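You operate a simulated robot arm through the tools that you are given. There is no shell and no other tool.

Carry out the task below with a simulated two-armed robot. There is one attempt and no reset: what you move stays moved.

## Task
Swap the blue collar on the fixture for the orange one.
Fine: screw FREE first, TIGHT after; the blue collar goes on the bench.

The check looks at the end state, three seconds after you hand in, the way a careful person would. Anything else that was tipped, shoved, dropped, spilled or broken makes it a failure.

## Robot
Two 7-joint arms with two-finger grippers on one trunk that stands fixed in place. Base frame: the origin is at the foot of the trunk, x ahead of it, y to its left, z up. Readings come in m, rad, newtons and seconds.
The left shoulder is at [0.07, 0.139, 1.251], the right one opposite. With the tool pointing down near the work surface each hand reaches from about 0.46 to 0.74 m from the base axis, measured 20 degrees to its own side. Payload 3.43 kg a hand.
The tool frame of a hand sits at the grasp point between the pads (the TCP): z along the fingers, y along the line on which they close. The tips reach 0.03 m beyond it. The gripper opens to 0.104 m. The gripper's body begins 0.057 m behind the TCP.
Orientation is that of the tool frame in the base frame, as a unit quaternion [w, x, y, z]. With the fingers straight down and closing along the base's y, the tool's x points along the base's -x, its y along +y and its z along -z.

## Interface
- The arms move only by the tool nudge_tool. It takes "left_steps", "right_steps" or both (then of equal length, played together; a hand with none holds still); each is a list of rows, each a list of 2 entries, a list of its own where there are three numbers: the shift along the tool's x, y, z in cm, then the turn, a rotation vector about the tool's x, y, z in rad. In form: [[[x, y, z], [rx, ry, rz]], ...]. A call has 1 to 20 rows; each row shifts and turns the commanded pose from where the row before left it, along the tool's axes as they then stand. "left_hand" and "right_hand" are, for a hand that has rows, the finger opening in cm, from 0 to 10.4, set as the call begins (left out, the last holds). Rows are played at 5 a second. More than 0.05 m and 0.15 rad between two rows, or a gripper value outside its range, and nothing of the call is played. Where a pose cannot be reached the arm comes as near as it can. A force on the tool above 40 N (or 10 N above the force at the start of the call, whichever is more), or a blocked arm, ends the call early, and 0.2 s more pass. The fingers move at their own pace (about 0.045 m/s each) and stop on an object; they squeeze with about 39 N. The grip force told is the motor's: it shows also when the fingers shut on nothing. Time passes only in rows, and 0.2 s behind the last, so rows that do not move let the fingers close. The reply holds the time, the measured pose of the TCP, the force on the tool along the base axes, the opening and the grip force, in the units named above and with some noise, with the torque about the TCP (base axes, N m) and any sound that the robot's microphone picked up.
- Cameras (640 x 400 px; columns grow to the right, rows downward): "scene" is now at [0.1153, 0.0553, 1.476]; the picture's right is [0.64, -0.77, 0.00], its down [-0.47, -0.39, -0.79] and it looks along [0.61, 0.51, -0.61] (base axes); focal length 322 px, centre (320, 200). "left" rides on the left gripper at [0.067, -0.018, -0.09] in its tool frame; the picture's right is [0.25, 0.97, 0.00], its down [-0.73, 0.19, -0.66] and it looks along [-0.64, 0.17, 0.75] (tool axes); focal length 218 px, centre (320, 200). "right" rides on the right gripper at [0.067, 0.018, -0.09] in its tool frame; the picture's right is [-0.25, 0.97, 0.00], its down [-0.73, -0.19, -0.66] and it looks along [-0.64, -0.17, 0.75] (tool axes); focal length 218 px, centre (320, 200). There is no depth. A picture from a camera that has moved, and an enlarged one, comes with that camera's place and axes in the base frame and with its lens.
- snapshot(camera): a new picture of that camera. The clock stands still meanwhile.
- raise_lower(by): slides the trunk up (or, below 0, down) by that many m; the arms and the scene camera ride with it, the base frame stays. It gives what a move gives, with no picture.
- turn_head(pan, tilt): turns the head with the scene camera to pan (to the left, within 1.501 rad either way) and tilt (down, from -0.506 to 1.204), counted from straight ahead of the robot. It gives what a move gives.
- enlarge(camera, box): a new picture of the part [left, top, right, bottom] of that camera's present view, enlarged. The clock stands still meanwhile.
- hand_in(): hands the job in; it is judged then, once.

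Nothing tells you positions but the pictures and the camera data. Unless the task says otherwise, let go and move clear before handing in.

The tools are called after "Call:" as name(argument=value, ...) on one line, values as JSON. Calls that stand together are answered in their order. nudge_tool: Moves the arms, as the interface text tells. Its arguments: {"type":"object","properties":{"left_steps":{"type":"array","items":{"type":"array"}},"left_hand":{"type":"number"},"right_steps":{"type":"array","items":{"type":"array"}},"right_hand":{"type":"number"}},"required":[]} The other tools are called the same way: raise_lower (by) slides the trunk up or down; turn_head (pan, tilt) turns the head that bears the scene camera; snapshot (camera) takes a picture; enlarge (camera, box) takes an enlarged picture of a part of a camera's view; hand_in () hands the job in.

At the start:

```text
time: 0.0
left_tcp_pos: [0.3881, 0.449, 1.2262]
left_tool_rot: [0.0, 0.0, 1.0, 0.001]
left_contact_force: [-0.7, 0.1, 0.4]
left_ft_torque: [0.03, 0.0, 0.0]
left_finger_gap: 0.1042
left_gripper_force: 0.1
right_tcp_pos: [0.4423, 0.047, 1.2576]
right_tool_rot: [0.0, 0.0, 1.0, 0.0]
right_contact_force: [0.2, 0.1, -0.5]
right_ft_torque: [0.02, 0.02, 0.02]
right_finger_gap: 0.1036
right_gripper_force: 0.0
trunk travel left (down, up): [-0.746, 0.194]
head pan, tilt: [0.696, 0.653]
```

scene: 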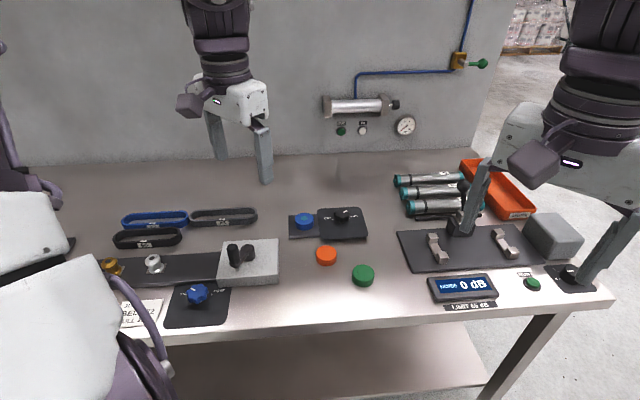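
right: 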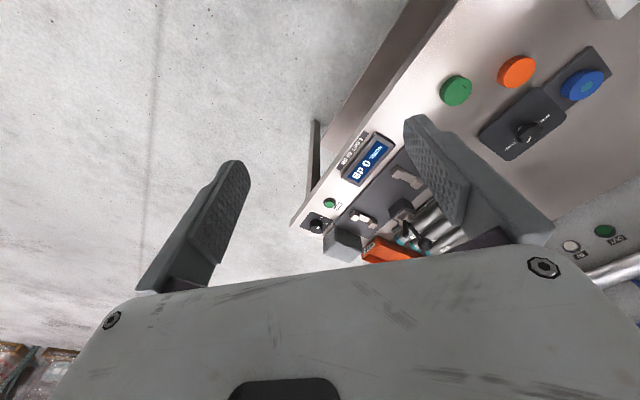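
left: 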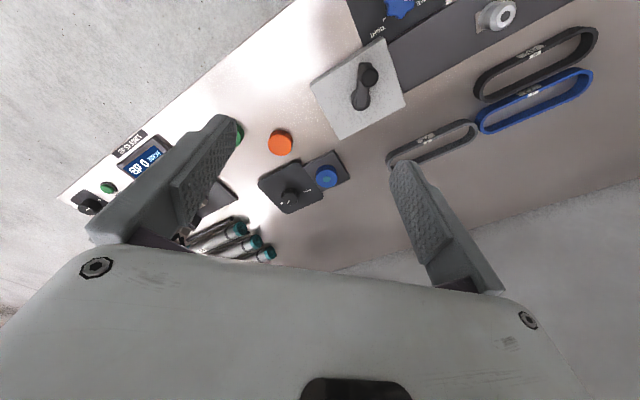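

I see a bench with a fixture holding a blue collar next to a black panel with a knob, and loose orange and green collars in front of it. I'll enlarge the views to read the labels and see how the fixture works.

Call:
enlarge(camera="scene", box=[270, 190, 400, 290])

Call:
enlarge(camera="scene", box=[90, 220, 300, 340])

Call:
enlarge(camera="left", box=[220, 100, 420, 230])

Call:
enlarge(camera="right", box=[420, 40, 640, 180])

```text
4.00 times, centred on (335, 240) of scene
camera zoom: at [0.1153, 0.0553, 1.476], right [0.64, -0.77, 0.0], down [-0.47, -0.39, -0.79], along [0.61, 0.51, -0.61], focal length 1290 px, centre (260, 40)
```

zoom: 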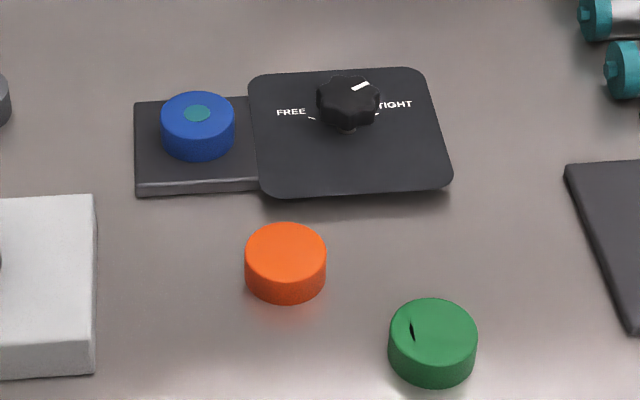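

```text
3.05 times, centred on (195, 280) of scene
camera zoom: at [0.1153, 0.0553, 1.476], right [0.64, -0.77, 0.0], down [-0.47, -0.39, -0.79], along [0.61, 0.51, -0.61], focal length 983 px, centre (701, -44)
```

zoom: 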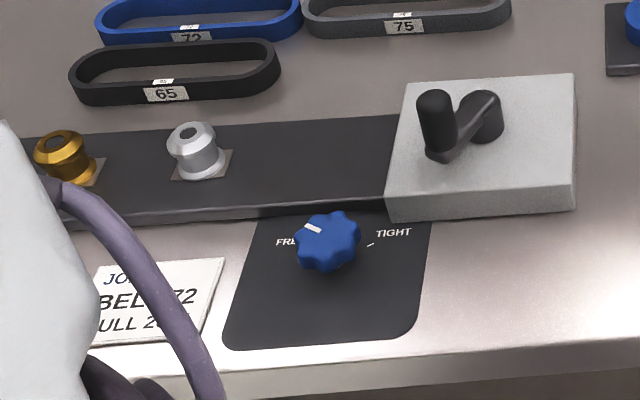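

```text
3.08 times, centred on (320, 165) of left
camera zoom: at [0.3192, 0.4317, 1.3153], right [-0.25, 0.97, 0.0], down [0.73, 0.19, 0.66], along [0.64, 0.17, -0.75], focal length 672 px, centre (320, 308)
```

zoom: 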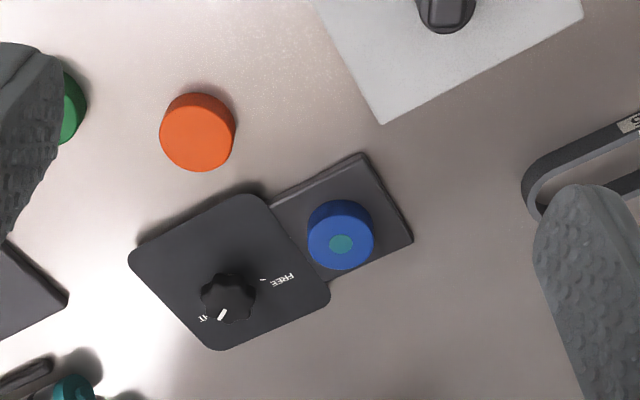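

```text
2.86 times, centred on (530, 110) of right
camera zoom: at [0.3754, 0.064, 1.3459], right [0.25, 0.97, 0.0], down [0.73, -0.19, 0.66], along [0.64, -0.17, -0.75], focal length 624 px, centre (-280, 457)
```

zoom: 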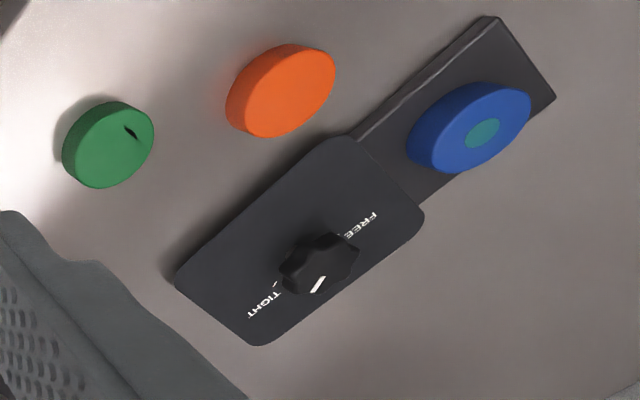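

The fixture has a FREE/TIGHT black knob beside the blue collar, and there is another blue-knob FREE/TIGHT panel that belongs to the belt device. I'll zoom closer to judge where the knob points and how the collars are shaped.

Call:
enlarge(camera="scene", box=[322, 200, 372, 232])

Call:
enlarge(camera="scene", box=[284, 205, 334, 237])

Call:
enlarge(camera="scene", box=[310, 235, 390, 290])

Call:
enlarge(camera="left", box=[255, 150, 355, 215])

Call:
enlarge(camera="right", box=[480, 40, 620, 160])

```text
12.50 times, centred on (347, 216) of scene
camera zoom: at [0.1153, 0.0553, 1.476], right [0.64, -0.77, 0.0], down [-0.47, -0.39, -0.79], along [0.61, 0.51, -0.61], focal length 4032 px, centre (-18, 0)
```

zoom: 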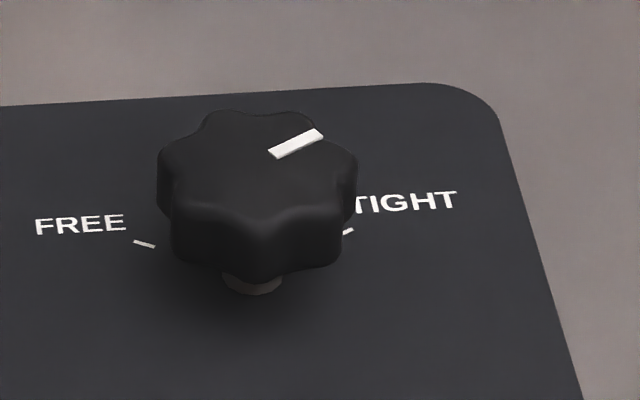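

```text
12.50 times, centred on (309, 221) of scene
camera zoom: at [0.1153, 0.0553, 1.476], right [0.64, -0.77, 0.0], down [-0.47, -0.39, -0.79], along [0.61, 0.51, -0.61], focal length 4032 px, centre (458, -62)
```

zoom: 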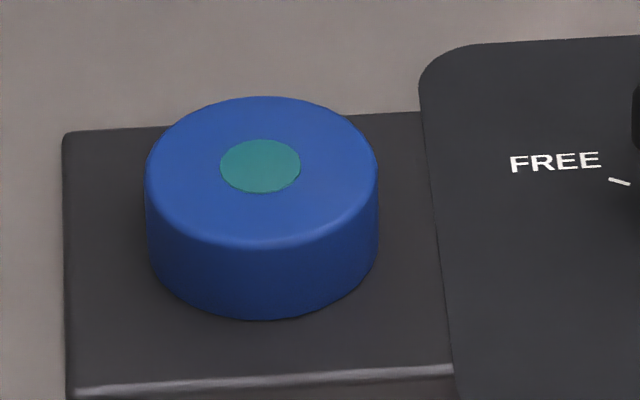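

```text
7.27 times, centred on (350, 262) of scene
camera zoom: at [0.1153, 0.0553, 1.476], right [0.64, -0.77, 0.0], down [-0.47, -0.39, -0.79], along [0.61, 0.51, -0.61], focal length 2346 px, centre (102, -254)
```

zoom: 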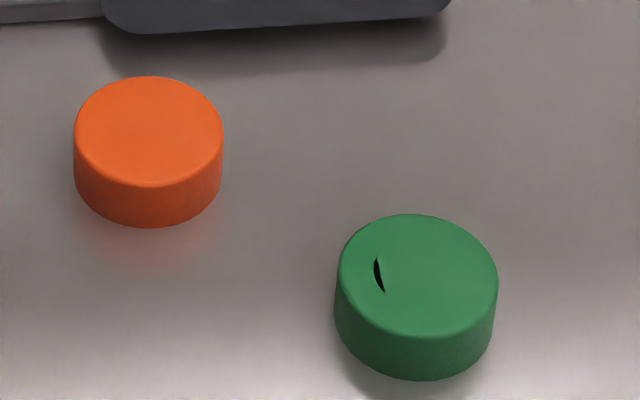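

```text
6.15 times, centred on (305, 182) of left
camera zoom: at [0.3192, 0.4317, 1.3153], right [-0.25, 0.97, 0.0], down [0.73, 0.19, 0.66], along [0.64, 0.17, -0.75], focal length 1343 px, centre (412, 308)
```

zoom: 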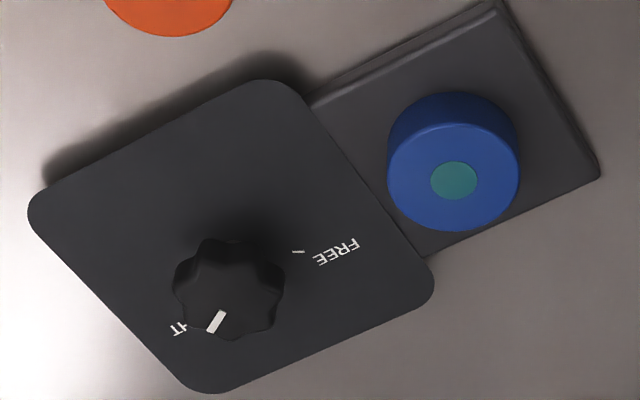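

```text
3.33 times, centred on (550, 100) of right
camera zoom: at [0.3754, 0.064, 1.3459], right [0.25, 0.97, 0.0], down [0.73, -0.19, 0.66], along [0.64, -0.17, -0.75], focal length 728 px, centre (-447, 533)
```

zoom: 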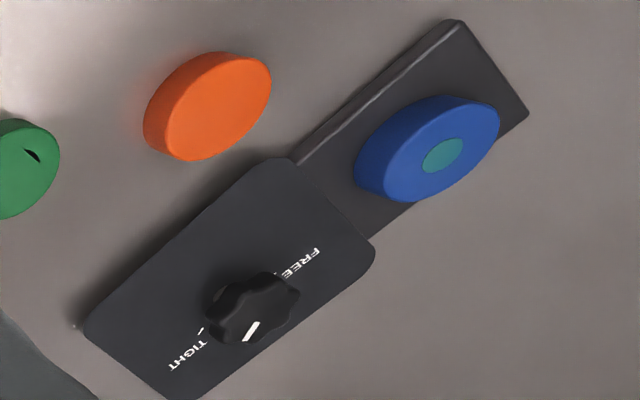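

The black knob's mark points at the TIGHT tick (about −15° in base), and FREE is about 120° counter-clockwise seen from above. I place the knob at about (0.682, 0.448, top 0.906), blue at about (0.607, 0.523, top 0.895), and orange at about (0.556, 0.403). The knob is far out, so I'll first test the left hand's reach high above it.

Call:
nudge_tool(left_steps=[[[-3.7, 0, 1.5], [0, 0, 0]], [[-3.7, 0, 1.5], [0, 0, 0]], [[-3.7, 0, 1.5], [0, 0, 0]], [[-3.7, 0, 1.5], [0, 0, 0]], [[-3.7, 0, 1.5], [0, 0, 0]], [[-3.7, 0, 1.5], [0, 0, 0]], [[-3.7, 0, 1.5], [0, 0, 0]], [[-3.5, 0, 1.5], [0, 0, 0]], [[0, 0, 0], [0, 0, 0]]])

```text
time: 2.0
left_tcp_pos: [0.5894, 0.4465, 1.092]
left_tool_rot: [0.002, -0.001, 1.0, 0.0]
left_contact_force: [0.4, 0.4, 0.0]
left_ft_torque: [0.01, 0.0, 0.0]
left_finger_gap: 0.1041
left_gripper_force: 0.1
left hand out of reach, approached as far as the arm can: row 5, 6, 7, 8
right_tcp_pos: [0.4405, 0.0471, 1.256]
right_tool_rot: [0.001, 0.0, 1.0, -0.001]
right_contact_force: [-1.0, 0.3, -0.4]
right_ft_torque: [0.01, -0.03, -0.02]
right_finger_gap: 0.104
right_gripper_force: 0.1
trunk travel left (down, up): [-0.746, 0.194]
head pan, tilt: [0.696, 0.653]
```

The left arm ran out of reach at x≈0.59 with the tool vertical. I'll go a little lower, still well above everything, to see how the reach changes with height and what the commanded pose now is.

Call:
nudge_tool(left_steps=[[[0, 0, 3], [0, 0, 0]], [[0, 0, 3], [0, 0, 0]], [[0, 0, 2], [0, 0, 0]], [[0, 0, 0], [0, 0, 0]]])

Call:
snapshot(camera="scene")

Call:
snapshot(camera="left")

```text
time: 3.0
left_tcp_pos: [0.5903, 0.4462, 1.0108]
left_tool_rot: [-0.001, 0.0, 1.0, 0.0]
left_contact_force: [-0.3, -0.4, 0.0]
left_ft_torque: [-0.01, 0.01, -0.01]
left_finger_gap: 0.104
left_gripper_force: 0.1
right_tcp_pos: [0.4422, 0.0456, 1.2569]
right_tool_rot: [0.0, -0.001, 1.0, 0.001]
right_contact_force: [-0.2, -0.4, 0.8]
right_ft_torque: [-0.02, -0.01, 0.02]
right_finger_gap: 0.1038
right_gripper_force: 0.1
trunk travel left (down, up): [-0.746, 0.194]
head pan, tilt: [0.696, 0.653]
```

```text
taken
camera scene: at [0.1156, 0.0554, 1.4759], right [0.64, -0.77, 0.0], down [-0.47, -0.39, -0.79], along [0.61, 0.51, -0.61], focal length 322 px, centre (320, 200)
```

scene: 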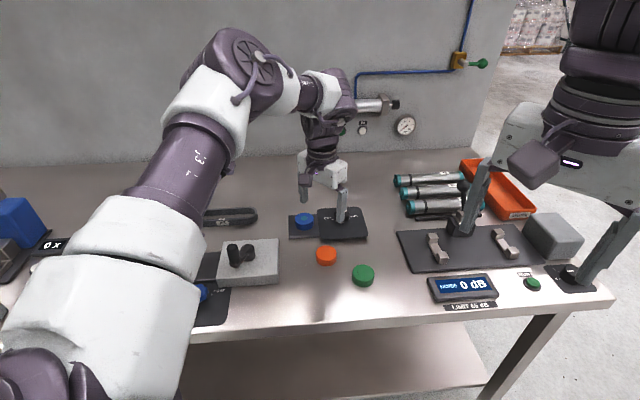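

```text
taken
camera left: at [0.5226, 0.4293, 1.0997], right [-0.25, 0.97, 0.0], down [0.73, 0.19, 0.66], along [0.64, 0.17, -0.75], focal length 218 px, centre (320, 200)
```

left: 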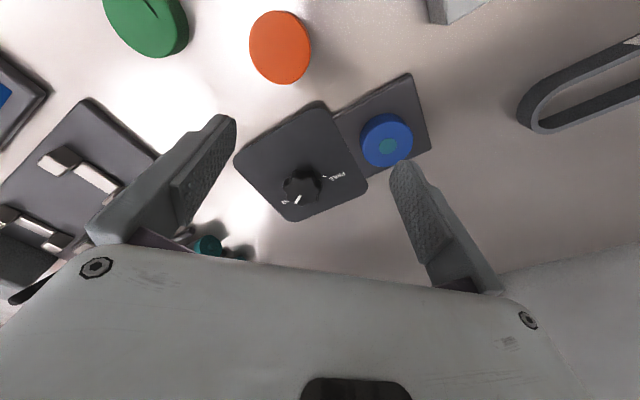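

The commanded pose was clipped to what was reachable, so I can keep probing. I'll go further out at this height (z≈1.0, tips still 7 cm above the knob).

Call:
nudge_tool(left_steps=[[[-2.5, 0, 0.5], [0, 0, 0]], [[-2.5, 0, 0.5], [0, 0, 0]], [[-2, 0, 0], [0, 0, 0]], [[-2, 0, 0], [0, 0, 0]], [[0, 0, 0], [0, 0, 0]]])

Call:
snapshot(camera="left")

```text
time: 4.2
left_tcp_pos: [0.5938, 0.4461, 1.0106]
left_tool_rot: [0.002, 0.0, 1.0, 0.0]
left_contact_force: [-0.3, 0.8, -0.9]
left_ft_torque: [-0.03, -0.03, 0.04]
left_finger_gap: 0.104
left_gripper_force: 0.1
left hand out of reach, approached as far as the arm can: row 1, 2, 3, 4
right_tcp_pos: [0.4416, 0.0466, 1.2561]
right_tool_rot: [0.0, 0.0, 1.0, 0.0]
right_contact_force: [-0.3, 0.0, -0.4]
right_ft_torque: [0.03, 0.01, 0.02]
right_finger_gap: 0.1043
right_gripper_force: 0.1
trunk travel left (down, up): [-0.746, 0.194]
head pan, tilt: [0.696, 0.653]
```

```text
taken
camera left: at [0.5262, 0.4294, 1.0993], right [-0.25, 0.97, 0.0], down [0.73, 0.19, 0.66], along [0.64, 0.17, -0.75], focal length 218 px, centre (320, 200)
```

left: 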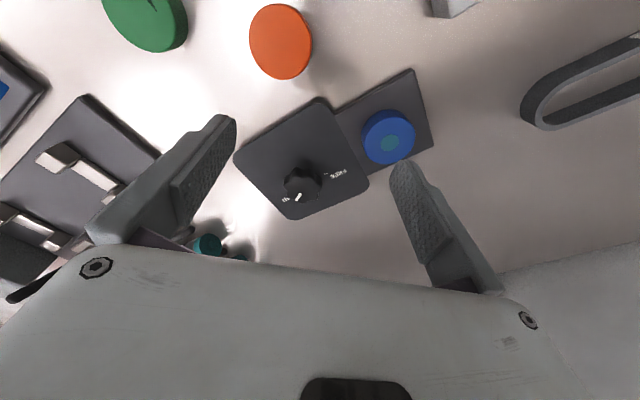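

With the tool vertical the limit is about x=0.594, so I need to tilt the fingers outward. I'll yaw the hand 27° and tilt it about 20° about the closing axis, then probe outward again at the same safe height.

Call:
nudge_tool(left_steps=[[[0, 0, 0], [0, 0, -0.118]], [[0, 0, 0], [0, 0, -0.118]], [[0, 0, 0], [0, 0, -0.118]], [[0, 0, 0], [0, 0, -0.118]], [[0, 0, 0], [0, -0.12, 0]], [[0, 0, 0], [0, -0.12, 0]], [[0, 0, 0], [0, -0.12, 0]], [[0, 0, 0], [0, 0, 0]]])

```text
time: 6.0
left_tcp_pos: [0.5943, 0.4459, 1.0108]
left_tool_rot: [0.175, -0.231, 0.956, 0.043]
left_contact_force: [0.2, -0.4, -0.1]
left_ft_torque: [0.0, 0.01, 0.0]
left_finger_gap: 0.1045
left_gripper_force: 0.0
right_tcp_pos: [0.4421, 0.0464, 1.257]
right_tool_rot: [0.001, 0.0, 1.0, 0.0]
right_contact_force: [0.3, -0.3, 0.3]
right_ft_torque: [-0.01, 0.0, 0.0]
right_finger_gap: 0.1041
right_gripper_force: 0.0
trunk travel left (down, up): [-0.746, 0.194]
head pan, tilt: [0.696, 0.653]
```

Orientation came out as planned (fingers tilted about 21° outward). Now I probe to above the knob.

Call:
nudge_tool(left_steps=[[[-2.3, -1.25, 1.22], [0, 0, 0]], [[-2.3, -1.25, 1.22], [0, 0, 0]], [[-2.3, -1.25, 1.22], [0, 0, 0]], [[0, 0, 0], [0, 0, 0]]])

Call:
snapshot(camera="left")

Call:
snapshot(camera="scene")

```text
time: 7.0
left_tcp_pos: [0.6612, 0.4478, 1.0036]
left_tool_rot: [0.174, -0.231, 0.956, 0.042]
left_contact_force: [-0.1, 0.4, -0.5]
left_ft_torque: [-0.01, -0.06, 0.03]
left_finger_gap: 0.1039
left_gripper_force: 0.0
left hand out of reach, approached as far as the arm can: row 3
right_tcp_pos: [0.4423, 0.0469, 1.2561]
right_tool_rot: [0.0, 0.0, 1.0, 0.0]
right_contact_force: [0.1, 0.4, 0.3]
right_ft_torque: [-0.05, 0.01, 0.0]
right_finger_gap: 0.1038
right_gripper_force: 0.0
trunk travel left (down, up): [-0.746, 0.194]
head pan, tilt: [0.696, 0.653]
```

```text
taken
camera left: at [0.5844, 0.3889, 1.0641], right [-0.65, 0.75, -0.09], down [0.31, 0.38, 0.87], along [0.69, 0.54, -0.48], focal length 218 px, centre (320, 200)
```

left: 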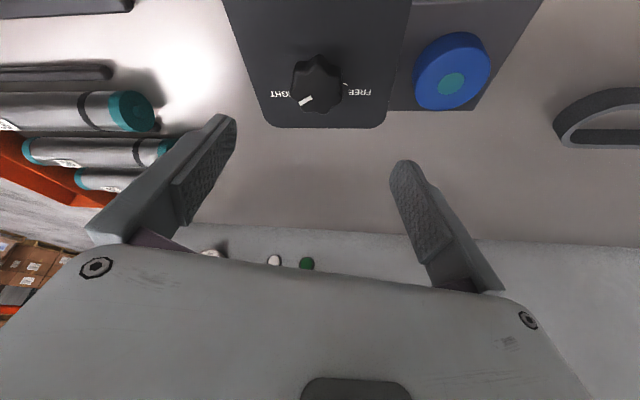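

```text
taken
camera scene: at [0.1146, 0.0559, 1.476], right [0.64, -0.77, 0.0], down [-0.47, -0.39, -0.79], along [0.61, 0.51, -0.61], focal length 322 px, centre (320, 200)
```

scene: 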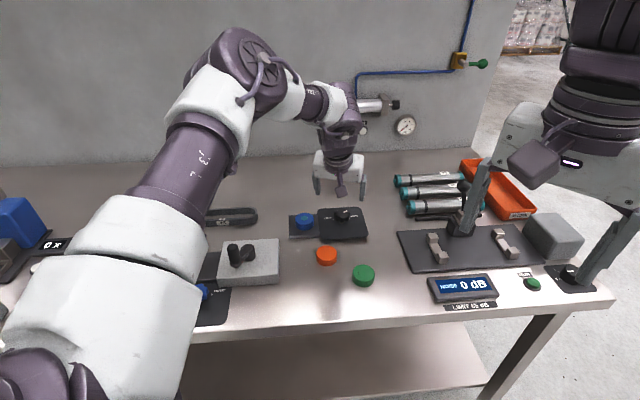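

With 21° of tilt I reach x≈0.661, so a bit more tilt and a lower trunk should do it. First I'll use this close view to measure the knob, the fixture and the collars.

Call:
enlarge(camera="left", box=[220, 0, 420, 130])

Call:
enlarge(camera="left", box=[360, 0, 560, 125])

```text
3.08 times, centred on (320, 65) of left
camera zoom: at [0.5844, 0.3889, 1.0641], right [-0.65, 0.75, -0.09], down [0.31, 0.38, 0.87], along [0.69, 0.54, -0.48], focal length 672 px, centre (320, 615)
```

zoom: 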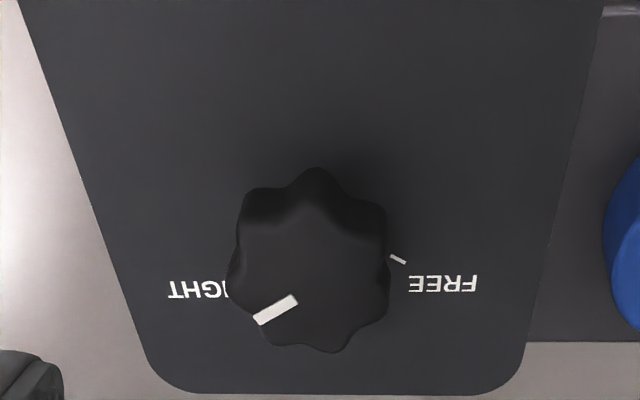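

```text
3.20 times, centred on (460, 62) of left
camera zoom: at [0.5844, 0.3889, 1.0641], right [-0.65, 0.75, -0.09], down [0.31, 0.38, 0.87], along [0.69, 0.54, -0.48], focal length 698 px, centre (-128, 640)
```

zoom: 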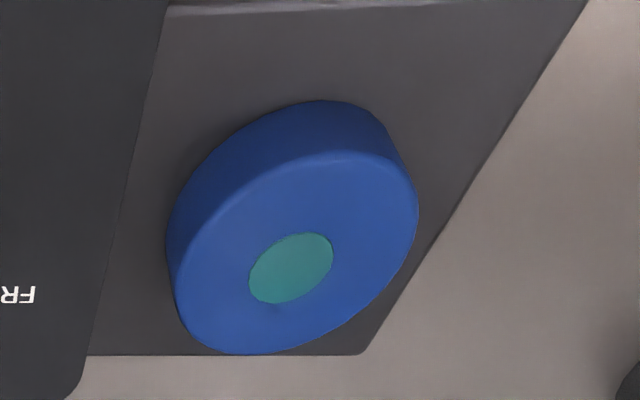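

The close view confirms the knob at about (0.681, 0.449, 0.905) and blue at about (0.6075, 0.5235, 0.896). I'll pull the hand back and up, then lower the trunk so the shoulder is level with the wrist for more reach.

Call:
nudge_tool(left_steps=[[[0.67, 0, -4.53], [0, 0, 0]], [[0.67, 0, -4.53], [0, 0, 0]], [[0.67, 0, -4.53], [0, 0, 0]], [[0.67, 0, -4.53], [0, 0, 0]], [[0, 0, 0], [0, 0, 0]]])

```text
time: 8.2
left_tcp_pos: [0.5824, 0.4057, 1.1647]
left_tool_rot: [0.174, -0.231, 0.956, 0.042]
left_contact_force: [0.0, 1.0, -0.7]
left_ft_torque: [0.03, 0.0, 0.01]
left_finger_gap: 0.104
left_gripper_force: 0.0
right_tcp_pos: [0.4433, 0.0472, 1.2569]
right_tool_rot: [-0.001, 0.0, 1.0, 0.0]
right_contact_force: [0.9, 0.3, 0.9]
right_ft_torque: [-0.01, 0.05, 0.02]
right_finger_gap: 0.1042
right_gripper_force: 0.1
trunk travel left (down, up): [-0.746, 0.194]
head pan, tilt: [0.696, 0.653]
```

Hand is clear at z≈1.165. I'll lower the trunk by 0.14 m, which takes the hand to about z=1.025, still above the bench items.

Call:
raise_lower(by=-0.14)

Call:
snapshot(camera="scene")

```text
time: 9.9
left_tcp_pos: [0.5826, 0.4049, 1.0242]
left_tool_rot: [0.174, -0.231, 0.956, 0.043]
left_contact_force: [-0.1, 1.1, -0.7]
left_ft_torque: [0.01, -0.01, -0.02]
left_finger_gap: 0.1042
left_gripper_force: 0.0
right_tcp_pos: [0.4435, 0.0475, 1.1169]
right_tool_rot: [0.0, 0.0, 1.0, 0.0]
right_contact_force: [-0.5, -0.2, 0.5]
right_ft_torque: [0.01, -0.03, -0.04]
right_finger_gap: 0.104
right_gripper_force: 0.1
trunk travel left (down, up): [-0.606, 0.334]
head pan, tilt: [0.696, 0.653]
```

```text
taken
camera scene: at [0.1152, 0.0552, 1.336], right [0.64, -0.77, 0.0], down [-0.47, -0.39, -0.79], along [0.61, 0.51, -0.61], focal length 322 px, centre (320, 200)
```

scene: 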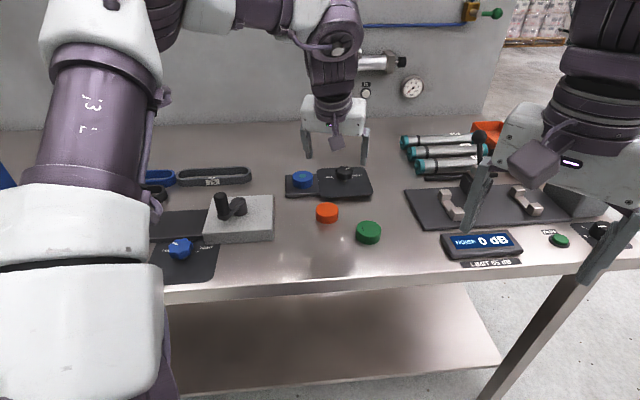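

Now I probe outward to above the knob at z≈0.97.

Call:
nudge_tool(left_steps=[[[-2.72, -0.2, 2.96], [0, 0, 0]], [[-2.72, -0.2, 2.96], [0, 0, 0]], [[-2.72, -0.2, 2.96], [0, 0, 0]], [[0, 0, 0], [0, 0, 0]]])

Call:
snapshot(camera="scene")

```text
time: 10.9
left_tcp_pos: [0.6763, 0.4487, 0.9713]
left_tool_rot: [0.175, -0.23, 0.956, 0.041]
left_contact_force: [-0.3, 0.1, 0.1]
left_ft_torque: [0.01, -0.02, 0.0]
left_finger_gap: 0.104
left_gripper_force: 0.1
right_tcp_pos: [0.4417, 0.0464, 1.1164]
right_tool_rot: [0.001, 0.0, 1.0, 0.001]
right_contact_force: [-0.6, 0.4, -0.4]
right_ft_torque: [0.02, 0.0, -0.02]
right_finger_gap: 0.104
right_gripper_force: 0.1
trunk travel left (down, up): [-0.606, 0.334]
head pan, tilt: [0.696, 0.653]
```

```text
taken
camera scene: at [0.114, 0.0552, 1.3361], right [0.64, -0.77, 0.0], down [-0.47, -0.39, -0.79], along [0.61, 0.51, -0.61], focal length 322 px, centre (320, 200)
```

scene: 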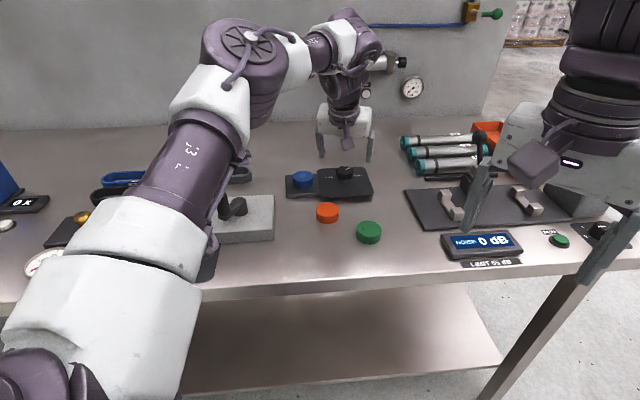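

The hand now sits about 6.5 cm over the knob without a reach complaint. I'll check the alignment from the wrist camera before descending.

Call:
snapshot(camera="left")

Call:
enlarge(camera="scene", box=[270, 90, 400, 210])

```text
taken
camera left: at [0.5999, 0.39, 1.0308], right [-0.65, 0.75, -0.09], down [0.31, 0.38, 0.87], along [0.69, 0.54, -0.48], focal length 218 px, centre (320, 200)
```

left: 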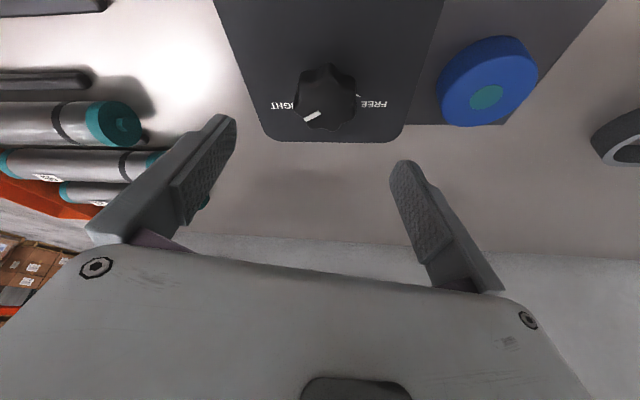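

```text
3.33 times, centred on (335, 150) of scene
camera zoom: at [0.114, 0.0552, 1.3361], right [0.64, -0.77, 0.0], down [-0.47, -0.39, -0.79], along [0.61, 0.51, -0.61], focal length 1075 px, centre (270, 367)
```

zoom: 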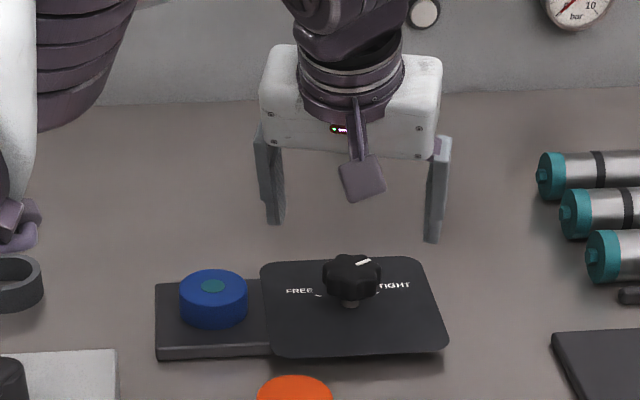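

Call:
enlarge(camera="left", box=[265, 45, 395, 145])

Call:
enlarge(camera="scene", box=[315, 155, 375, 205])

```text
4.00 times, centred on (330, 95) of left
camera zoom: at [0.5999, 0.39, 1.0308], right [-0.65, 0.75, -0.09], down [0.31, 0.38, 0.87], along [0.69, 0.54, -0.48], focal length 873 px, centre (280, 620)
```

zoom: 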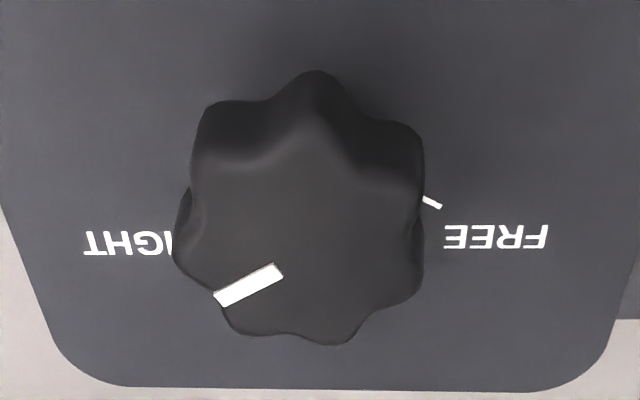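

```text
8.00 times, centred on (345, 180) of scene
camera zoom: at [0.114, 0.0552, 1.3361], right [0.64, -0.77, 0.0], down [-0.47, -0.39, -0.79], along [0.61, 0.51, -0.61], focal length 2580 px, centre (120, 360)
```

zoom: 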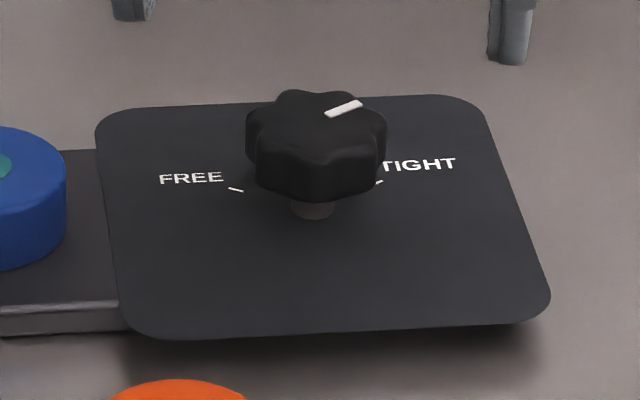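

I'll test, in the air, whether the hand can swing ±20° about the vertical here with the tilt kept about its closing axis (so the pads stay vertical). Then I can turn the knob in three bites of 40°.

Call:
nudge_tool(left_steps=[[[0, 0, 0], [-0.0414, 0, -0.1094]], [[0, 0, 0], [-0.0414, 0, -0.1094]], [[0, 0, 0], [-0.0414, 0, -0.1094]], [[0, 0, 0], [0, 0, 0]]], left_hand=8)

Call:
nudge_tool(left_steps=[[[0, 0, 0], [0.0414, 0, 0.1094]], [[0, 0, 0], [0.0414, 0, 0.1094]], [[0, 0, 0], [0.0414, 0, 0.1094]], [[0, 0, 0], [0.0414, 0, 0.1094]], [[0, 0, 0], [0.0414, 0, 0.1094]], [[0, 0, 0], [0.0414, 0, 0.1094]], [[0, 0, 0], [0, 0, 0]]])

```text
time: 11.9
left_tcp_pos: [0.6555, 0.4496, 0.9684]
left_tool_rot: [0.165, -0.393, 0.902, 0.072]
left_contact_force: [0.0, 0.2, 0.0]
left_ft_torque: [0.01, 0.02, 0.01]
left_finger_gap: 0.0799
left_gripper_force: 0.0
left hand out of reach, approached as far as the arm can: row 1, 2, 3
right_tcp_pos: [0.4432, 0.0459, 1.1164]
right_tool_rot: [0.0, 0.0, 1.0, 0.0]
right_contact_force: [0.8, 0.3, -0.7]
right_ft_torque: [0.02, 0.03, -0.01]
right_finger_gap: 0.1038
right_gripper_force: 0.0
trunk travel left (down, up): [-0.606, 0.334]
head pan, tilt: [0.696, 0.653]
```

```text
time: 13.5
left_tcp_pos: [0.6548, 0.4498, 0.9675]
left_tool_rot: [0.179, -0.06, 0.982, 0.01]
left_contact_force: [0.7, 0.9, 0.5]
left_ft_torque: [0.01, -0.02, 0.0]
left_finger_gap: 0.0803
left_gripper_force: 0.1
right_tcp_pos: [0.4426, 0.0469, 1.1168]
right_tool_rot: [0.0, 0.0, 1.0, 0.0]
right_contact_force: [0.7, 0.1, 0.1]
right_ft_torque: [0.0, 0.0, 0.0]
right_finger_gap: 0.1038
right_gripper_force: 0.1
trunk travel left (down, up): [-0.606, 0.334]
head pan, tilt: [0.696, 0.653]
```

At azimuth +47° the reach is short. I'll check whether this smaller yaw (about 7°) reaches farther out.

Call:
nudge_tool(left_steps=[[[-2.0, -0.26, 0.75], [0, 0, 0]], [[-2.0, -0.26, 0.75], [0, 0, 0]], [[0, 0, 0], [0, 0, 0]]])

```text
time: 14.3
left_tcp_pos: [0.6891, 0.4502, 0.9678]
left_tool_rot: [0.181, -0.059, 0.982, 0.01]
left_contact_force: [-1.1, -0.3, -0.1]
left_ft_torque: [-0.01, -0.02, -0.01]
left_finger_gap: 0.0802
left_gripper_force: 0.2
left hand out of reach, approached as far as the arm can: row 2
right_tcp_pos: [0.4426, 0.0461, 1.1179]
right_tool_rot: [0.0, 0.001, 1.0, 0.0]
right_contact_force: [-0.4, -0.2, -0.2]
right_ft_torque: [-0.01, -0.02, -0.01]
right_finger_gap: 0.1039
right_gripper_force: 0.0
trunk travel left (down, up): [-0.606, 0.334]
head pan, tilt: [0.696, 0.653]
```

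Smaller yaw reaches farther (0.689). I'll test swinging further negative from here.

Call:
nudge_tool(left_steps=[[[0, 0, 0], [0.0414, 0, 0.1094]], [[0, 0, 0], [0.0414, 0, 0.1094]], [[0, 0, 0], [0.0414, 0, 0.1094]], [[0, 0, 0], [0.0414, 0, 0.1094]], [[0, 0, 0], [0, 0, 0]]])

```text
time: 15.5
left_tcp_pos: [0.6859, 0.4495, 0.9668]
left_tool_rot: [0.178, 0.17, 0.969, -0.032]
left_contact_force: [0.2, -1.2, -0.9]
left_ft_torque: [-0.01, 0.0, -0.03]
left_finger_gap: 0.0802
left_gripper_force: 0.1
right_tcp_pos: [0.4433, 0.0461, 1.1171]
right_tool_rot: [0.0, 0.0, 1.0, 0.0]
right_contact_force: [0.2, -0.2, 0.4]
right_ft_torque: [-0.02, 0.0, -0.01]
right_finger_gap: 0.1038
right_gripper_force: 0.1
trunk travel left (down, up): [-0.606, 0.334]
head pan, tilt: [0.696, 0.653]
```

Azimuth −20° works too. I'll see if −47° is still fine, which would allow larger bites.

Call:
nudge_tool(left_steps=[[[0, 0, 0], [0.0414, 0, 0.1094]], [[0, 0, 0], [0.0414, 0, 0.1094]], [[0, 0, 0], [0.0414, 0, 0.1094]], [[0, 0, 0], [0.0414, 0, 0.1094]], [[0, 0, 0], [0, 0, 0]]])

```text
time: 16.7
left_tcp_pos: [0.6685, 0.4487, 0.9578]
left_tool_rot: [0.166, 0.39, 0.903, -0.072]
left_contact_force: [-0.5, -0.3, 0.2]
left_ft_torque: [0.0, 0.03, 0.02]
left_finger_gap: 0.0801
left_gripper_force: 0.1
left hand out of reach, approached as far as the arm can: row 1, 2, 3, 4
right_tcp_pos: [0.4417, 0.0464, 1.117]
right_tool_rot: [0.0, 0.0, 1.0, 0.0]
right_contact_force: [0.5, 0.5, 0.3]
right_ft_torque: [-0.01, -0.01, -0.03]
right_finger_gap: 0.1043
right_gripper_force: 0.1
trunk travel left (down, up): [-0.606, 0.334]
head pan, tilt: [0.696, 0.653]
```

The workable swing is azimuth −20° to +20°. I'll return to −20°, raise the hand 6 cm, then lower the trunk another 6 cm so the reach at working height matches what I just tested.

Call:
nudge_tool(left_steps=[[[0, 0, 0], [-0.0414, 0, -0.1094]], [[0, 0, 0], [-0.0414, 0, -0.1094]], [[0, 0, 0], [-0.0414, 0, -0.1094]], [[0, 0, 0], [-0.0414, 0, -0.1094]], [[-1.07, 0, -2.8], [0, 0, 0]], [[-1.07, 0, -2.8], [0, 0, 0]], [[0, 0, 0], [0, 0, 0]]])

Call:
raise_lower(by=-0.06)

Call:
snapshot(camera="scene")

Call:
snapshot(camera="left")

```text
time: 18.3
left_tcp_pos: [0.6713, 0.4504, 1.017]
left_tool_rot: [0.175, 0.169, 0.969, -0.032]
left_contact_force: [0.9, -0.1, 0.2]
left_ft_torque: [-0.02, -0.01, 0.01]
left_finger_gap: 0.08
left_gripper_force: 0.1
right_tcp_pos: [0.4438, 0.0475, 1.1162]
right_tool_rot: [0.001, 0.0, 1.0, -0.001]
right_contact_force: [-1.1, 1.0, 0.4]
right_ft_torque: [0.0, -0.01, 0.01]
right_finger_gap: 0.1038
right_gripper_force: 0.2
trunk travel left (down, up): [-0.606, 0.334]
head pan, tilt: [0.696, 0.653]
```

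```text
time: 19.3
left_tcp_pos: [0.6709, 0.4496, 0.9567]
left_tool_rot: [0.177, 0.17, 0.969, -0.031]
left_contact_force: [0.5, 0.4, -0.4]
left_ft_torque: [0.04, 0.0, -0.02]
left_finger_gap: 0.0799
left_gripper_force: 0.0
right_tcp_pos: [0.4425, 0.0468, 1.057]
right_tool_rot: [0.001, 0.0, 1.0, 0.0]
right_contact_force: [0.0, -0.5, -1.1]
right_ft_torque: [0.06, 0.03, -0.01]
right_finger_gap: 0.1043
right_gripper_force: 0.0
trunk travel left (down, up): [-0.546, 0.394]
head pan, tilt: [0.696, 0.653]
```

```text
taken
camera scene: at [0.1151, 0.0552, 1.276], right [0.64, -0.77, 0.0], down [-0.47, -0.39, -0.79], along [0.61, 0.51, -0.61], focal length 322 px, centre (320, 200)
```

scene: 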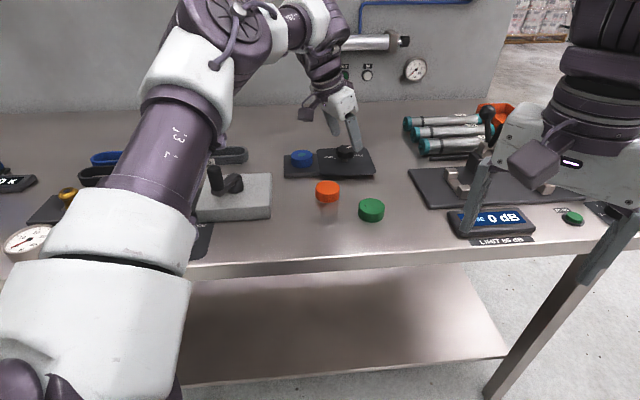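

```text
taken
camera left: at [0.5749, 0.4648, 1.0168], right [0.11, 0.99, -0.09], down [0.49, 0.03, 0.87], along [0.87, -0.14, -0.48], focal length 218 px, centre (320, 200)
```

left: 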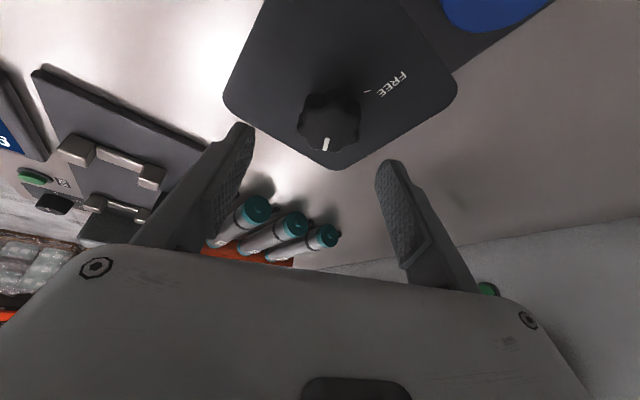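

Call:
enlarge(camera="left", box=[260, 70, 400, 170])

Call:
enlarge(camera="scene", box=[270, 80, 390, 200])

```text
4.00 times, centred on (330, 120) of left
camera zoom: at [0.5749, 0.4648, 1.0168], right [0.11, 0.99, -0.09], down [0.49, 0.03, 0.87], along [0.87, -0.14, -0.48], focal length 873 px, centre (280, 520)
```

zoom: 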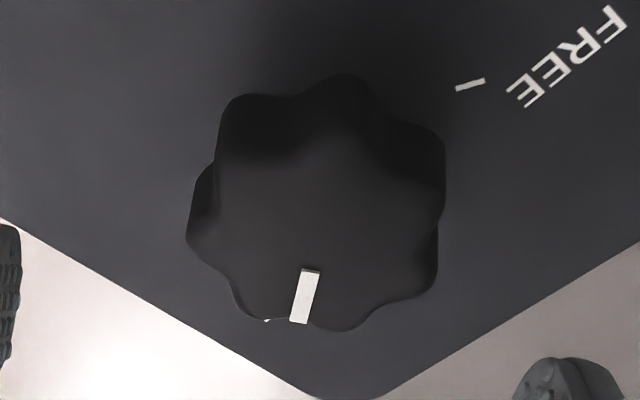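

```text
3.33 times, centred on (330, 140) of scene
camera zoom: at [0.1151, 0.0552, 1.276], right [0.64, -0.77, 0.0], down [-0.47, -0.39, -0.79], along [0.61, 0.51, -0.61], focal length 1075 px, centre (287, 400)
```

zoom: 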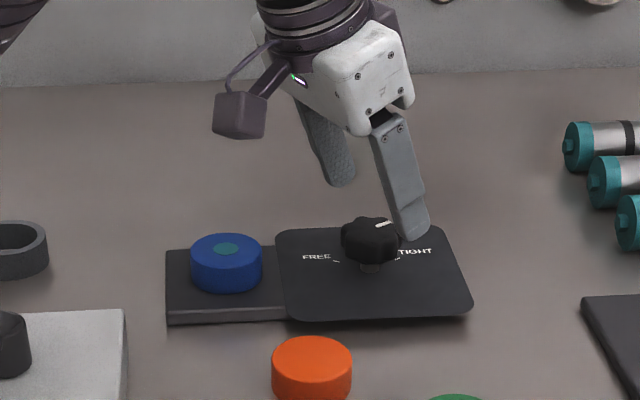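

The knob axis triangulates to (0.680, 0.449) with its top at about 0.907. I'll descend with fingers open 8 cm to TCP z≈0.916 (tips about 1 cm above the panel).

Call:
nudge_tool(left_steps=[[[0.63, 0.125, 1.94], [0, 0, 0]], [[0.63, 0.125, 1.94], [0, 0, 0]], [[0, 0, 0], [0, 0, 0]]])

Call:
snapshot(camera="left")

Call:
enlarge(camera="scene", box=[290, 110, 390, 190])

```text
time: 20.1
left_tcp_pos: [0.6711, 0.4496, 0.9181]
left_tool_rot: [0.177, 0.169, 0.969, -0.032]
left_contact_force: [-0.7, -0.9, 0.0]
left_ft_torque: [-0.01, -0.02, -0.03]
left_finger_gap: 0.0799
left_gripper_force: 0.1
right_tcp_pos: [0.4428, 0.0468, 1.0567]
right_tool_rot: [0.0, 0.001, 1.0, 0.0]
right_contact_force: [0.0, 0.5, 0.5]
right_ft_torque: [0.01, 0.01, 0.01]
right_finger_gap: 0.1041
right_gripper_force: 0.1
trunk travel left (down, up): [-0.546, 0.394]
head pan, tilt: [0.696, 0.653]
```

```text
taken
camera left: at [0.5764, 0.4657, 0.9771], right [0.11, 0.99, -0.09], down [0.49, 0.03, 0.87], along [0.87, -0.14, -0.48], focal length 218 px, centre (320, 200)
```

left: 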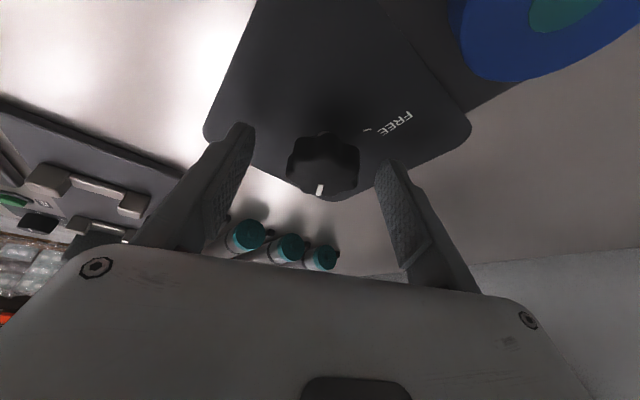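

```text
5.00 times, centred on (340, 150) of scene
camera zoom: at [0.1151, 0.0549, 1.276], right [0.64, -0.77, 0.0], down [-0.47, -0.39, -0.79], along [0.61, 0.51, -0.61], focal length 1613 px, centre (220, 450)
```

zoom: 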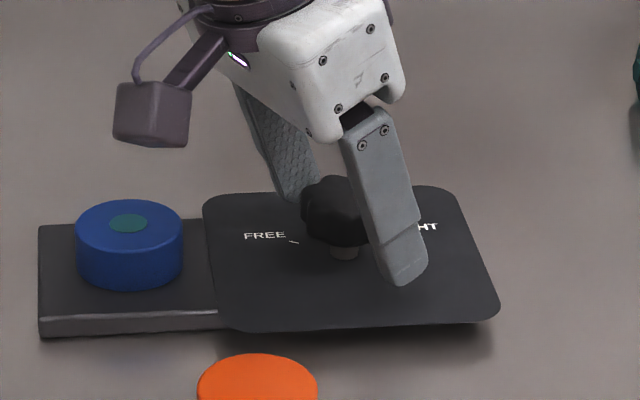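

The fingers straddle the knob with the tips just above the panel. Closing on the knob now.

Call:
nudge_tool(left_steps=[[[0, 0, 0], [0, 0, 0]], [[0, 0, 0], [0, 0, 0]], [[0, 0, 0], [0, 0, 0]], [[0, 0, 0], [0, 0, 0]]], left_hand=0)

Call:
snapshot(camera="left")

```text
time: 21.1
left_tcp_pos: [0.6715, 0.4521, 0.916]
left_tool_rot: [0.176, 0.168, 0.969, -0.03]
left_contact_force: [2.8, 8.1, -1.3]
left_ft_torque: [0.62, -0.2, 0.09]
left_finger_gap: 0.0419
left_gripper_force: 45.0
right_tcp_pos: [0.4423, 0.0474, 1.0568]
right_tool_rot: [-0.001, -0.001, 1.0, 0.0]
right_contact_force: [0.0, 0.3, 0.4]
right_ft_torque: [-0.02, 0.01, -0.02]
right_finger_gap: 0.104
right_gripper_force: 0.0
trunk travel left (down, up): [-0.546, 0.394]
head pan, tilt: [0.696, 0.653]
```

```text
taken
camera left: at [0.5767, 0.4682, 0.976], right [0.1, 0.99, -0.09], down [0.49, 0.03, 0.87], along [0.87, -0.13, -0.48], focal length 218 px, centre (320, 200)
```

left: 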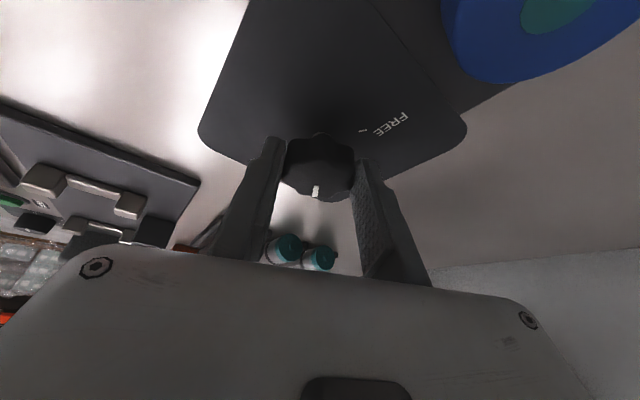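

The grip is good (gap 4.2 cm), with the knob about 2 mm to one side, which I'll compensate. Now I turn counter-clockwise about the knob's vertical axis, first a short piece to see how it responds.

Call:
nudge_tool(left_steps=[[[0, 0.2, 0], [0, 0, 0]], [[0, -0.068, 0], [-0.0356, 0, -0.0936]], [[0, -0.068, 0], [-0.0356, 0, -0.0936]], [[0, -0.068, 0], [-0.0356, 0, -0.0936]], [[0, 0, 0], [0, 0, 0]]])

Call:
snapshot(camera="left")

```text
time: 22.3
left_tcp_pos: [0.6717, 0.4497, 0.9169]
left_tool_rot: [0.178, 0.022, 0.984, -0.004]
left_contact_force: [-9.9, -2.2, -5.7]
left_ft_torque: [0.01, -0.09, -0.02]
left_finger_gap: 0.042
left_gripper_force: 44.8
right_tcp_pos: [0.4412, 0.046, 1.0571]
right_tool_rot: [0.001, -0.001, 1.0, 0.0]
right_contact_force: [-0.8, -0.2, -0.2]
right_ft_torque: [0.01, -0.01, -0.01]
right_finger_gap: 0.104
right_gripper_force: 0.2
trunk travel left (down, up): [-0.546, 0.394]
head pan, tilt: [0.696, 0.653]
```

```text
taken
camera left: at [0.576, 0.4366, 0.9762], right [-0.19, 0.98, -0.09], down [0.46, 0.17, 0.87], along [0.87, 0.13, -0.48], focal length 218 px, centre (320, 200)
```

left: 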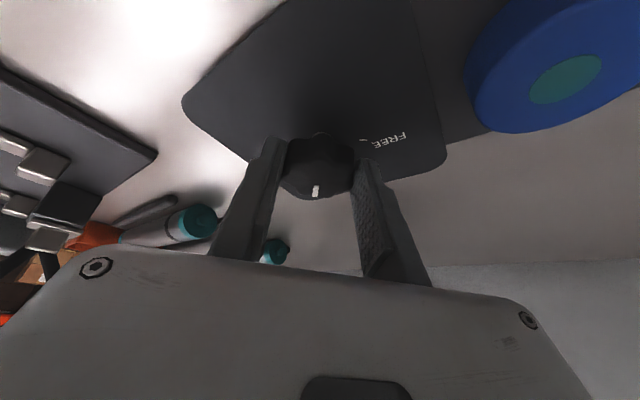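

The knob turns with the hand (the mark stays fixed relative to the fingers). I'll ease off the 10 N radial push and continue to +20°.

Call:
nudge_tool(left_steps=[[[0.2, 0, -0.08], [0, 0, 0]], [[0, -0.05, 0], [-0.0356, 0, -0.0936]], [[0, -0.05, 0], [-0.0356, 0, -0.0936]], [[0, -0.05, 0], [-0.0356, 0, -0.0936]], [[0, -0.05, 0], [-0.0356, 0, -0.0936]], [[0, 0, 0], [0, 0, 0]]])

Call:
snapshot(camera="left")

```text
time: 23.7
left_tcp_pos: [0.6737, 0.4463, 0.9166]
left_tool_rot: [0.177, -0.173, 0.968, 0.031]
left_contact_force: [-3.9, -16.0, -7.3]
left_ft_torque: [-1.06, -0.13, -0.12]
left_finger_gap: 0.0422
left_gripper_force: 44.5
right_tcp_pos: [0.4427, 0.0451, 1.0565]
right_tool_rot: [0.0, 0.0, 1.0, 0.001]
right_contact_force: [0.1, -0.5, 0.5]
right_ft_torque: [-0.01, -0.02, -0.05]
right_finger_gap: 0.1041
right_gripper_force: 0.0
trunk travel left (down, up): [-0.546, 0.394]
head pan, tilt: [0.696, 0.653]
```

```text
taken
camera left: at [0.5891, 0.3966, 0.976], right [-0.56, 0.83, -0.09], down [0.36, 0.33, 0.87], along [0.75, 0.45, -0.48], focal length 218 px, centre (320, 200)
```

left: 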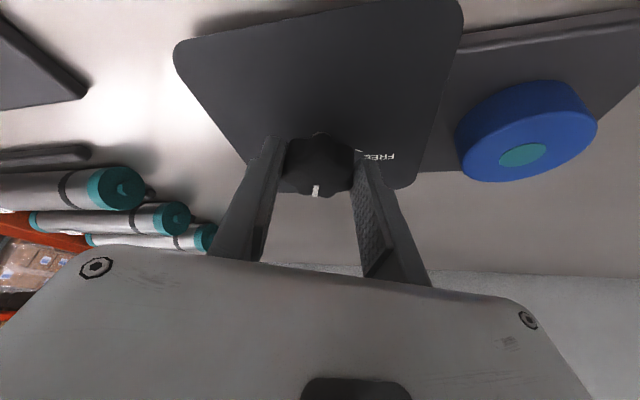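

The knob has turned about 40°. I relax the side load, open the fingers, and swing back to −20° for the second bite.

Call:
nudge_tool(left_steps=[[[0, -0.4, 0], [0, 0, 0]], [[0, 0, 0], [0, 0, 0]]])

Call:
nudge_tool(left_steps=[[[0, 0, 0], [0, 0, 0]], [[0, 0, 0], [0, 0, 0]], [[0, 0, 0], [0, 0, 0]]], left_hand=7.5)

Call:
nudge_tool(left_steps=[[[0, 0.07, 0], [0.0356, 0, 0.0936]], [[0, 0.07, 0], [0.0356, 0, 0.0936]], [[0, 0.07, 0], [0.0356, 0, 0.0936]], [[0, 0.07, 0], [0.0356, 0, 0.0936]], [[0, 0.07, 0], [0.0356, 0, 0.0936]], [[0, 0.07, 0], [0.0356, 0, 0.0936]], [[0, 0.07, 0], [0.0356, 0, 0.0936]], [[0, 0, 0], [0, 0, 0]]])

Call:
snapshot(camera="left")

```text
time: 24.3
left_tcp_pos: [0.6732, 0.4457, 0.9146]
left_tool_rot: [0.176, -0.175, 0.968, 0.033]
left_contact_force: [-5.6, -8.9, -5.8]
left_ft_torque: [-0.55, 0.03, -0.05]
left_finger_gap: 0.0422
left_gripper_force: 44.8
right_tcp_pos: [0.4416, 0.0465, 1.0557]
right_tool_rot: [0.0, -0.001, 1.0, 0.001]
right_contact_force: [-0.2, -0.3, 1.1]
right_ft_torque: [0.04, -0.01, 0.0]
right_finger_gap: 0.1041
right_gripper_force: 0.0
trunk travel left (down, up): [-0.546, 0.394]
head pan, tilt: [0.696, 0.653]
```

```text
time: 25.1
left_tcp_pos: [0.6731, 0.4444, 0.9159]
left_tool_rot: [0.177, -0.174, 0.968, 0.033]
left_contact_force: [-0.6, -0.1, 0.2]
left_ft_torque: [0.03, -0.01, 0.01]
left_finger_gap: 0.0751
left_gripper_force: 0.0
right_tcp_pos: [0.4432, 0.0468, 1.0565]
right_tool_rot: [0.0, 0.0, 1.0, -0.001]
right_contact_force: [0.0, 0.1, 0.3]
right_ft_torque: [0.02, 0.01, -0.01]
right_finger_gap: 0.104
right_gripper_force: 0.0
trunk travel left (down, up): [-0.546, 0.394]
head pan, tilt: [0.696, 0.653]
```

```text
time: 26.9
left_tcp_pos: [0.6712, 0.4507, 0.9154]
left_tool_rot: [0.176, 0.171, 0.969, -0.032]
left_contact_force: [0.2, -0.5, -0.5]
left_ft_torque: [0.0, -0.04, 0.02]
left_finger_gap: 0.0749
left_gripper_force: 0.0
right_tcp_pos: [0.4421, 0.0464, 1.0559]
right_tool_rot: [0.0, 0.001, 1.0, 0.001]
right_contact_force: [-0.1, 0.1, 1.1]
right_ft_torque: [-0.03, -0.04, -0.02]
right_finger_gap: 0.1038
right_gripper_force: 0.0
trunk travel left (down, up): [-0.546, 0.394]
head pan, tilt: [0.696, 0.653]
```

```text
taken
camera left: at [0.5767, 0.4664, 0.976], right [0.11, 0.99, -0.09], down [0.49, 0.03, 0.87], along [0.87, -0.14, -0.48], focal length 218 px, centre (320, 200)
```

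left: 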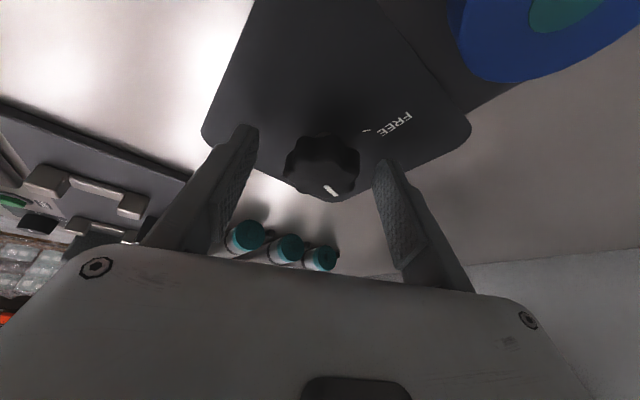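

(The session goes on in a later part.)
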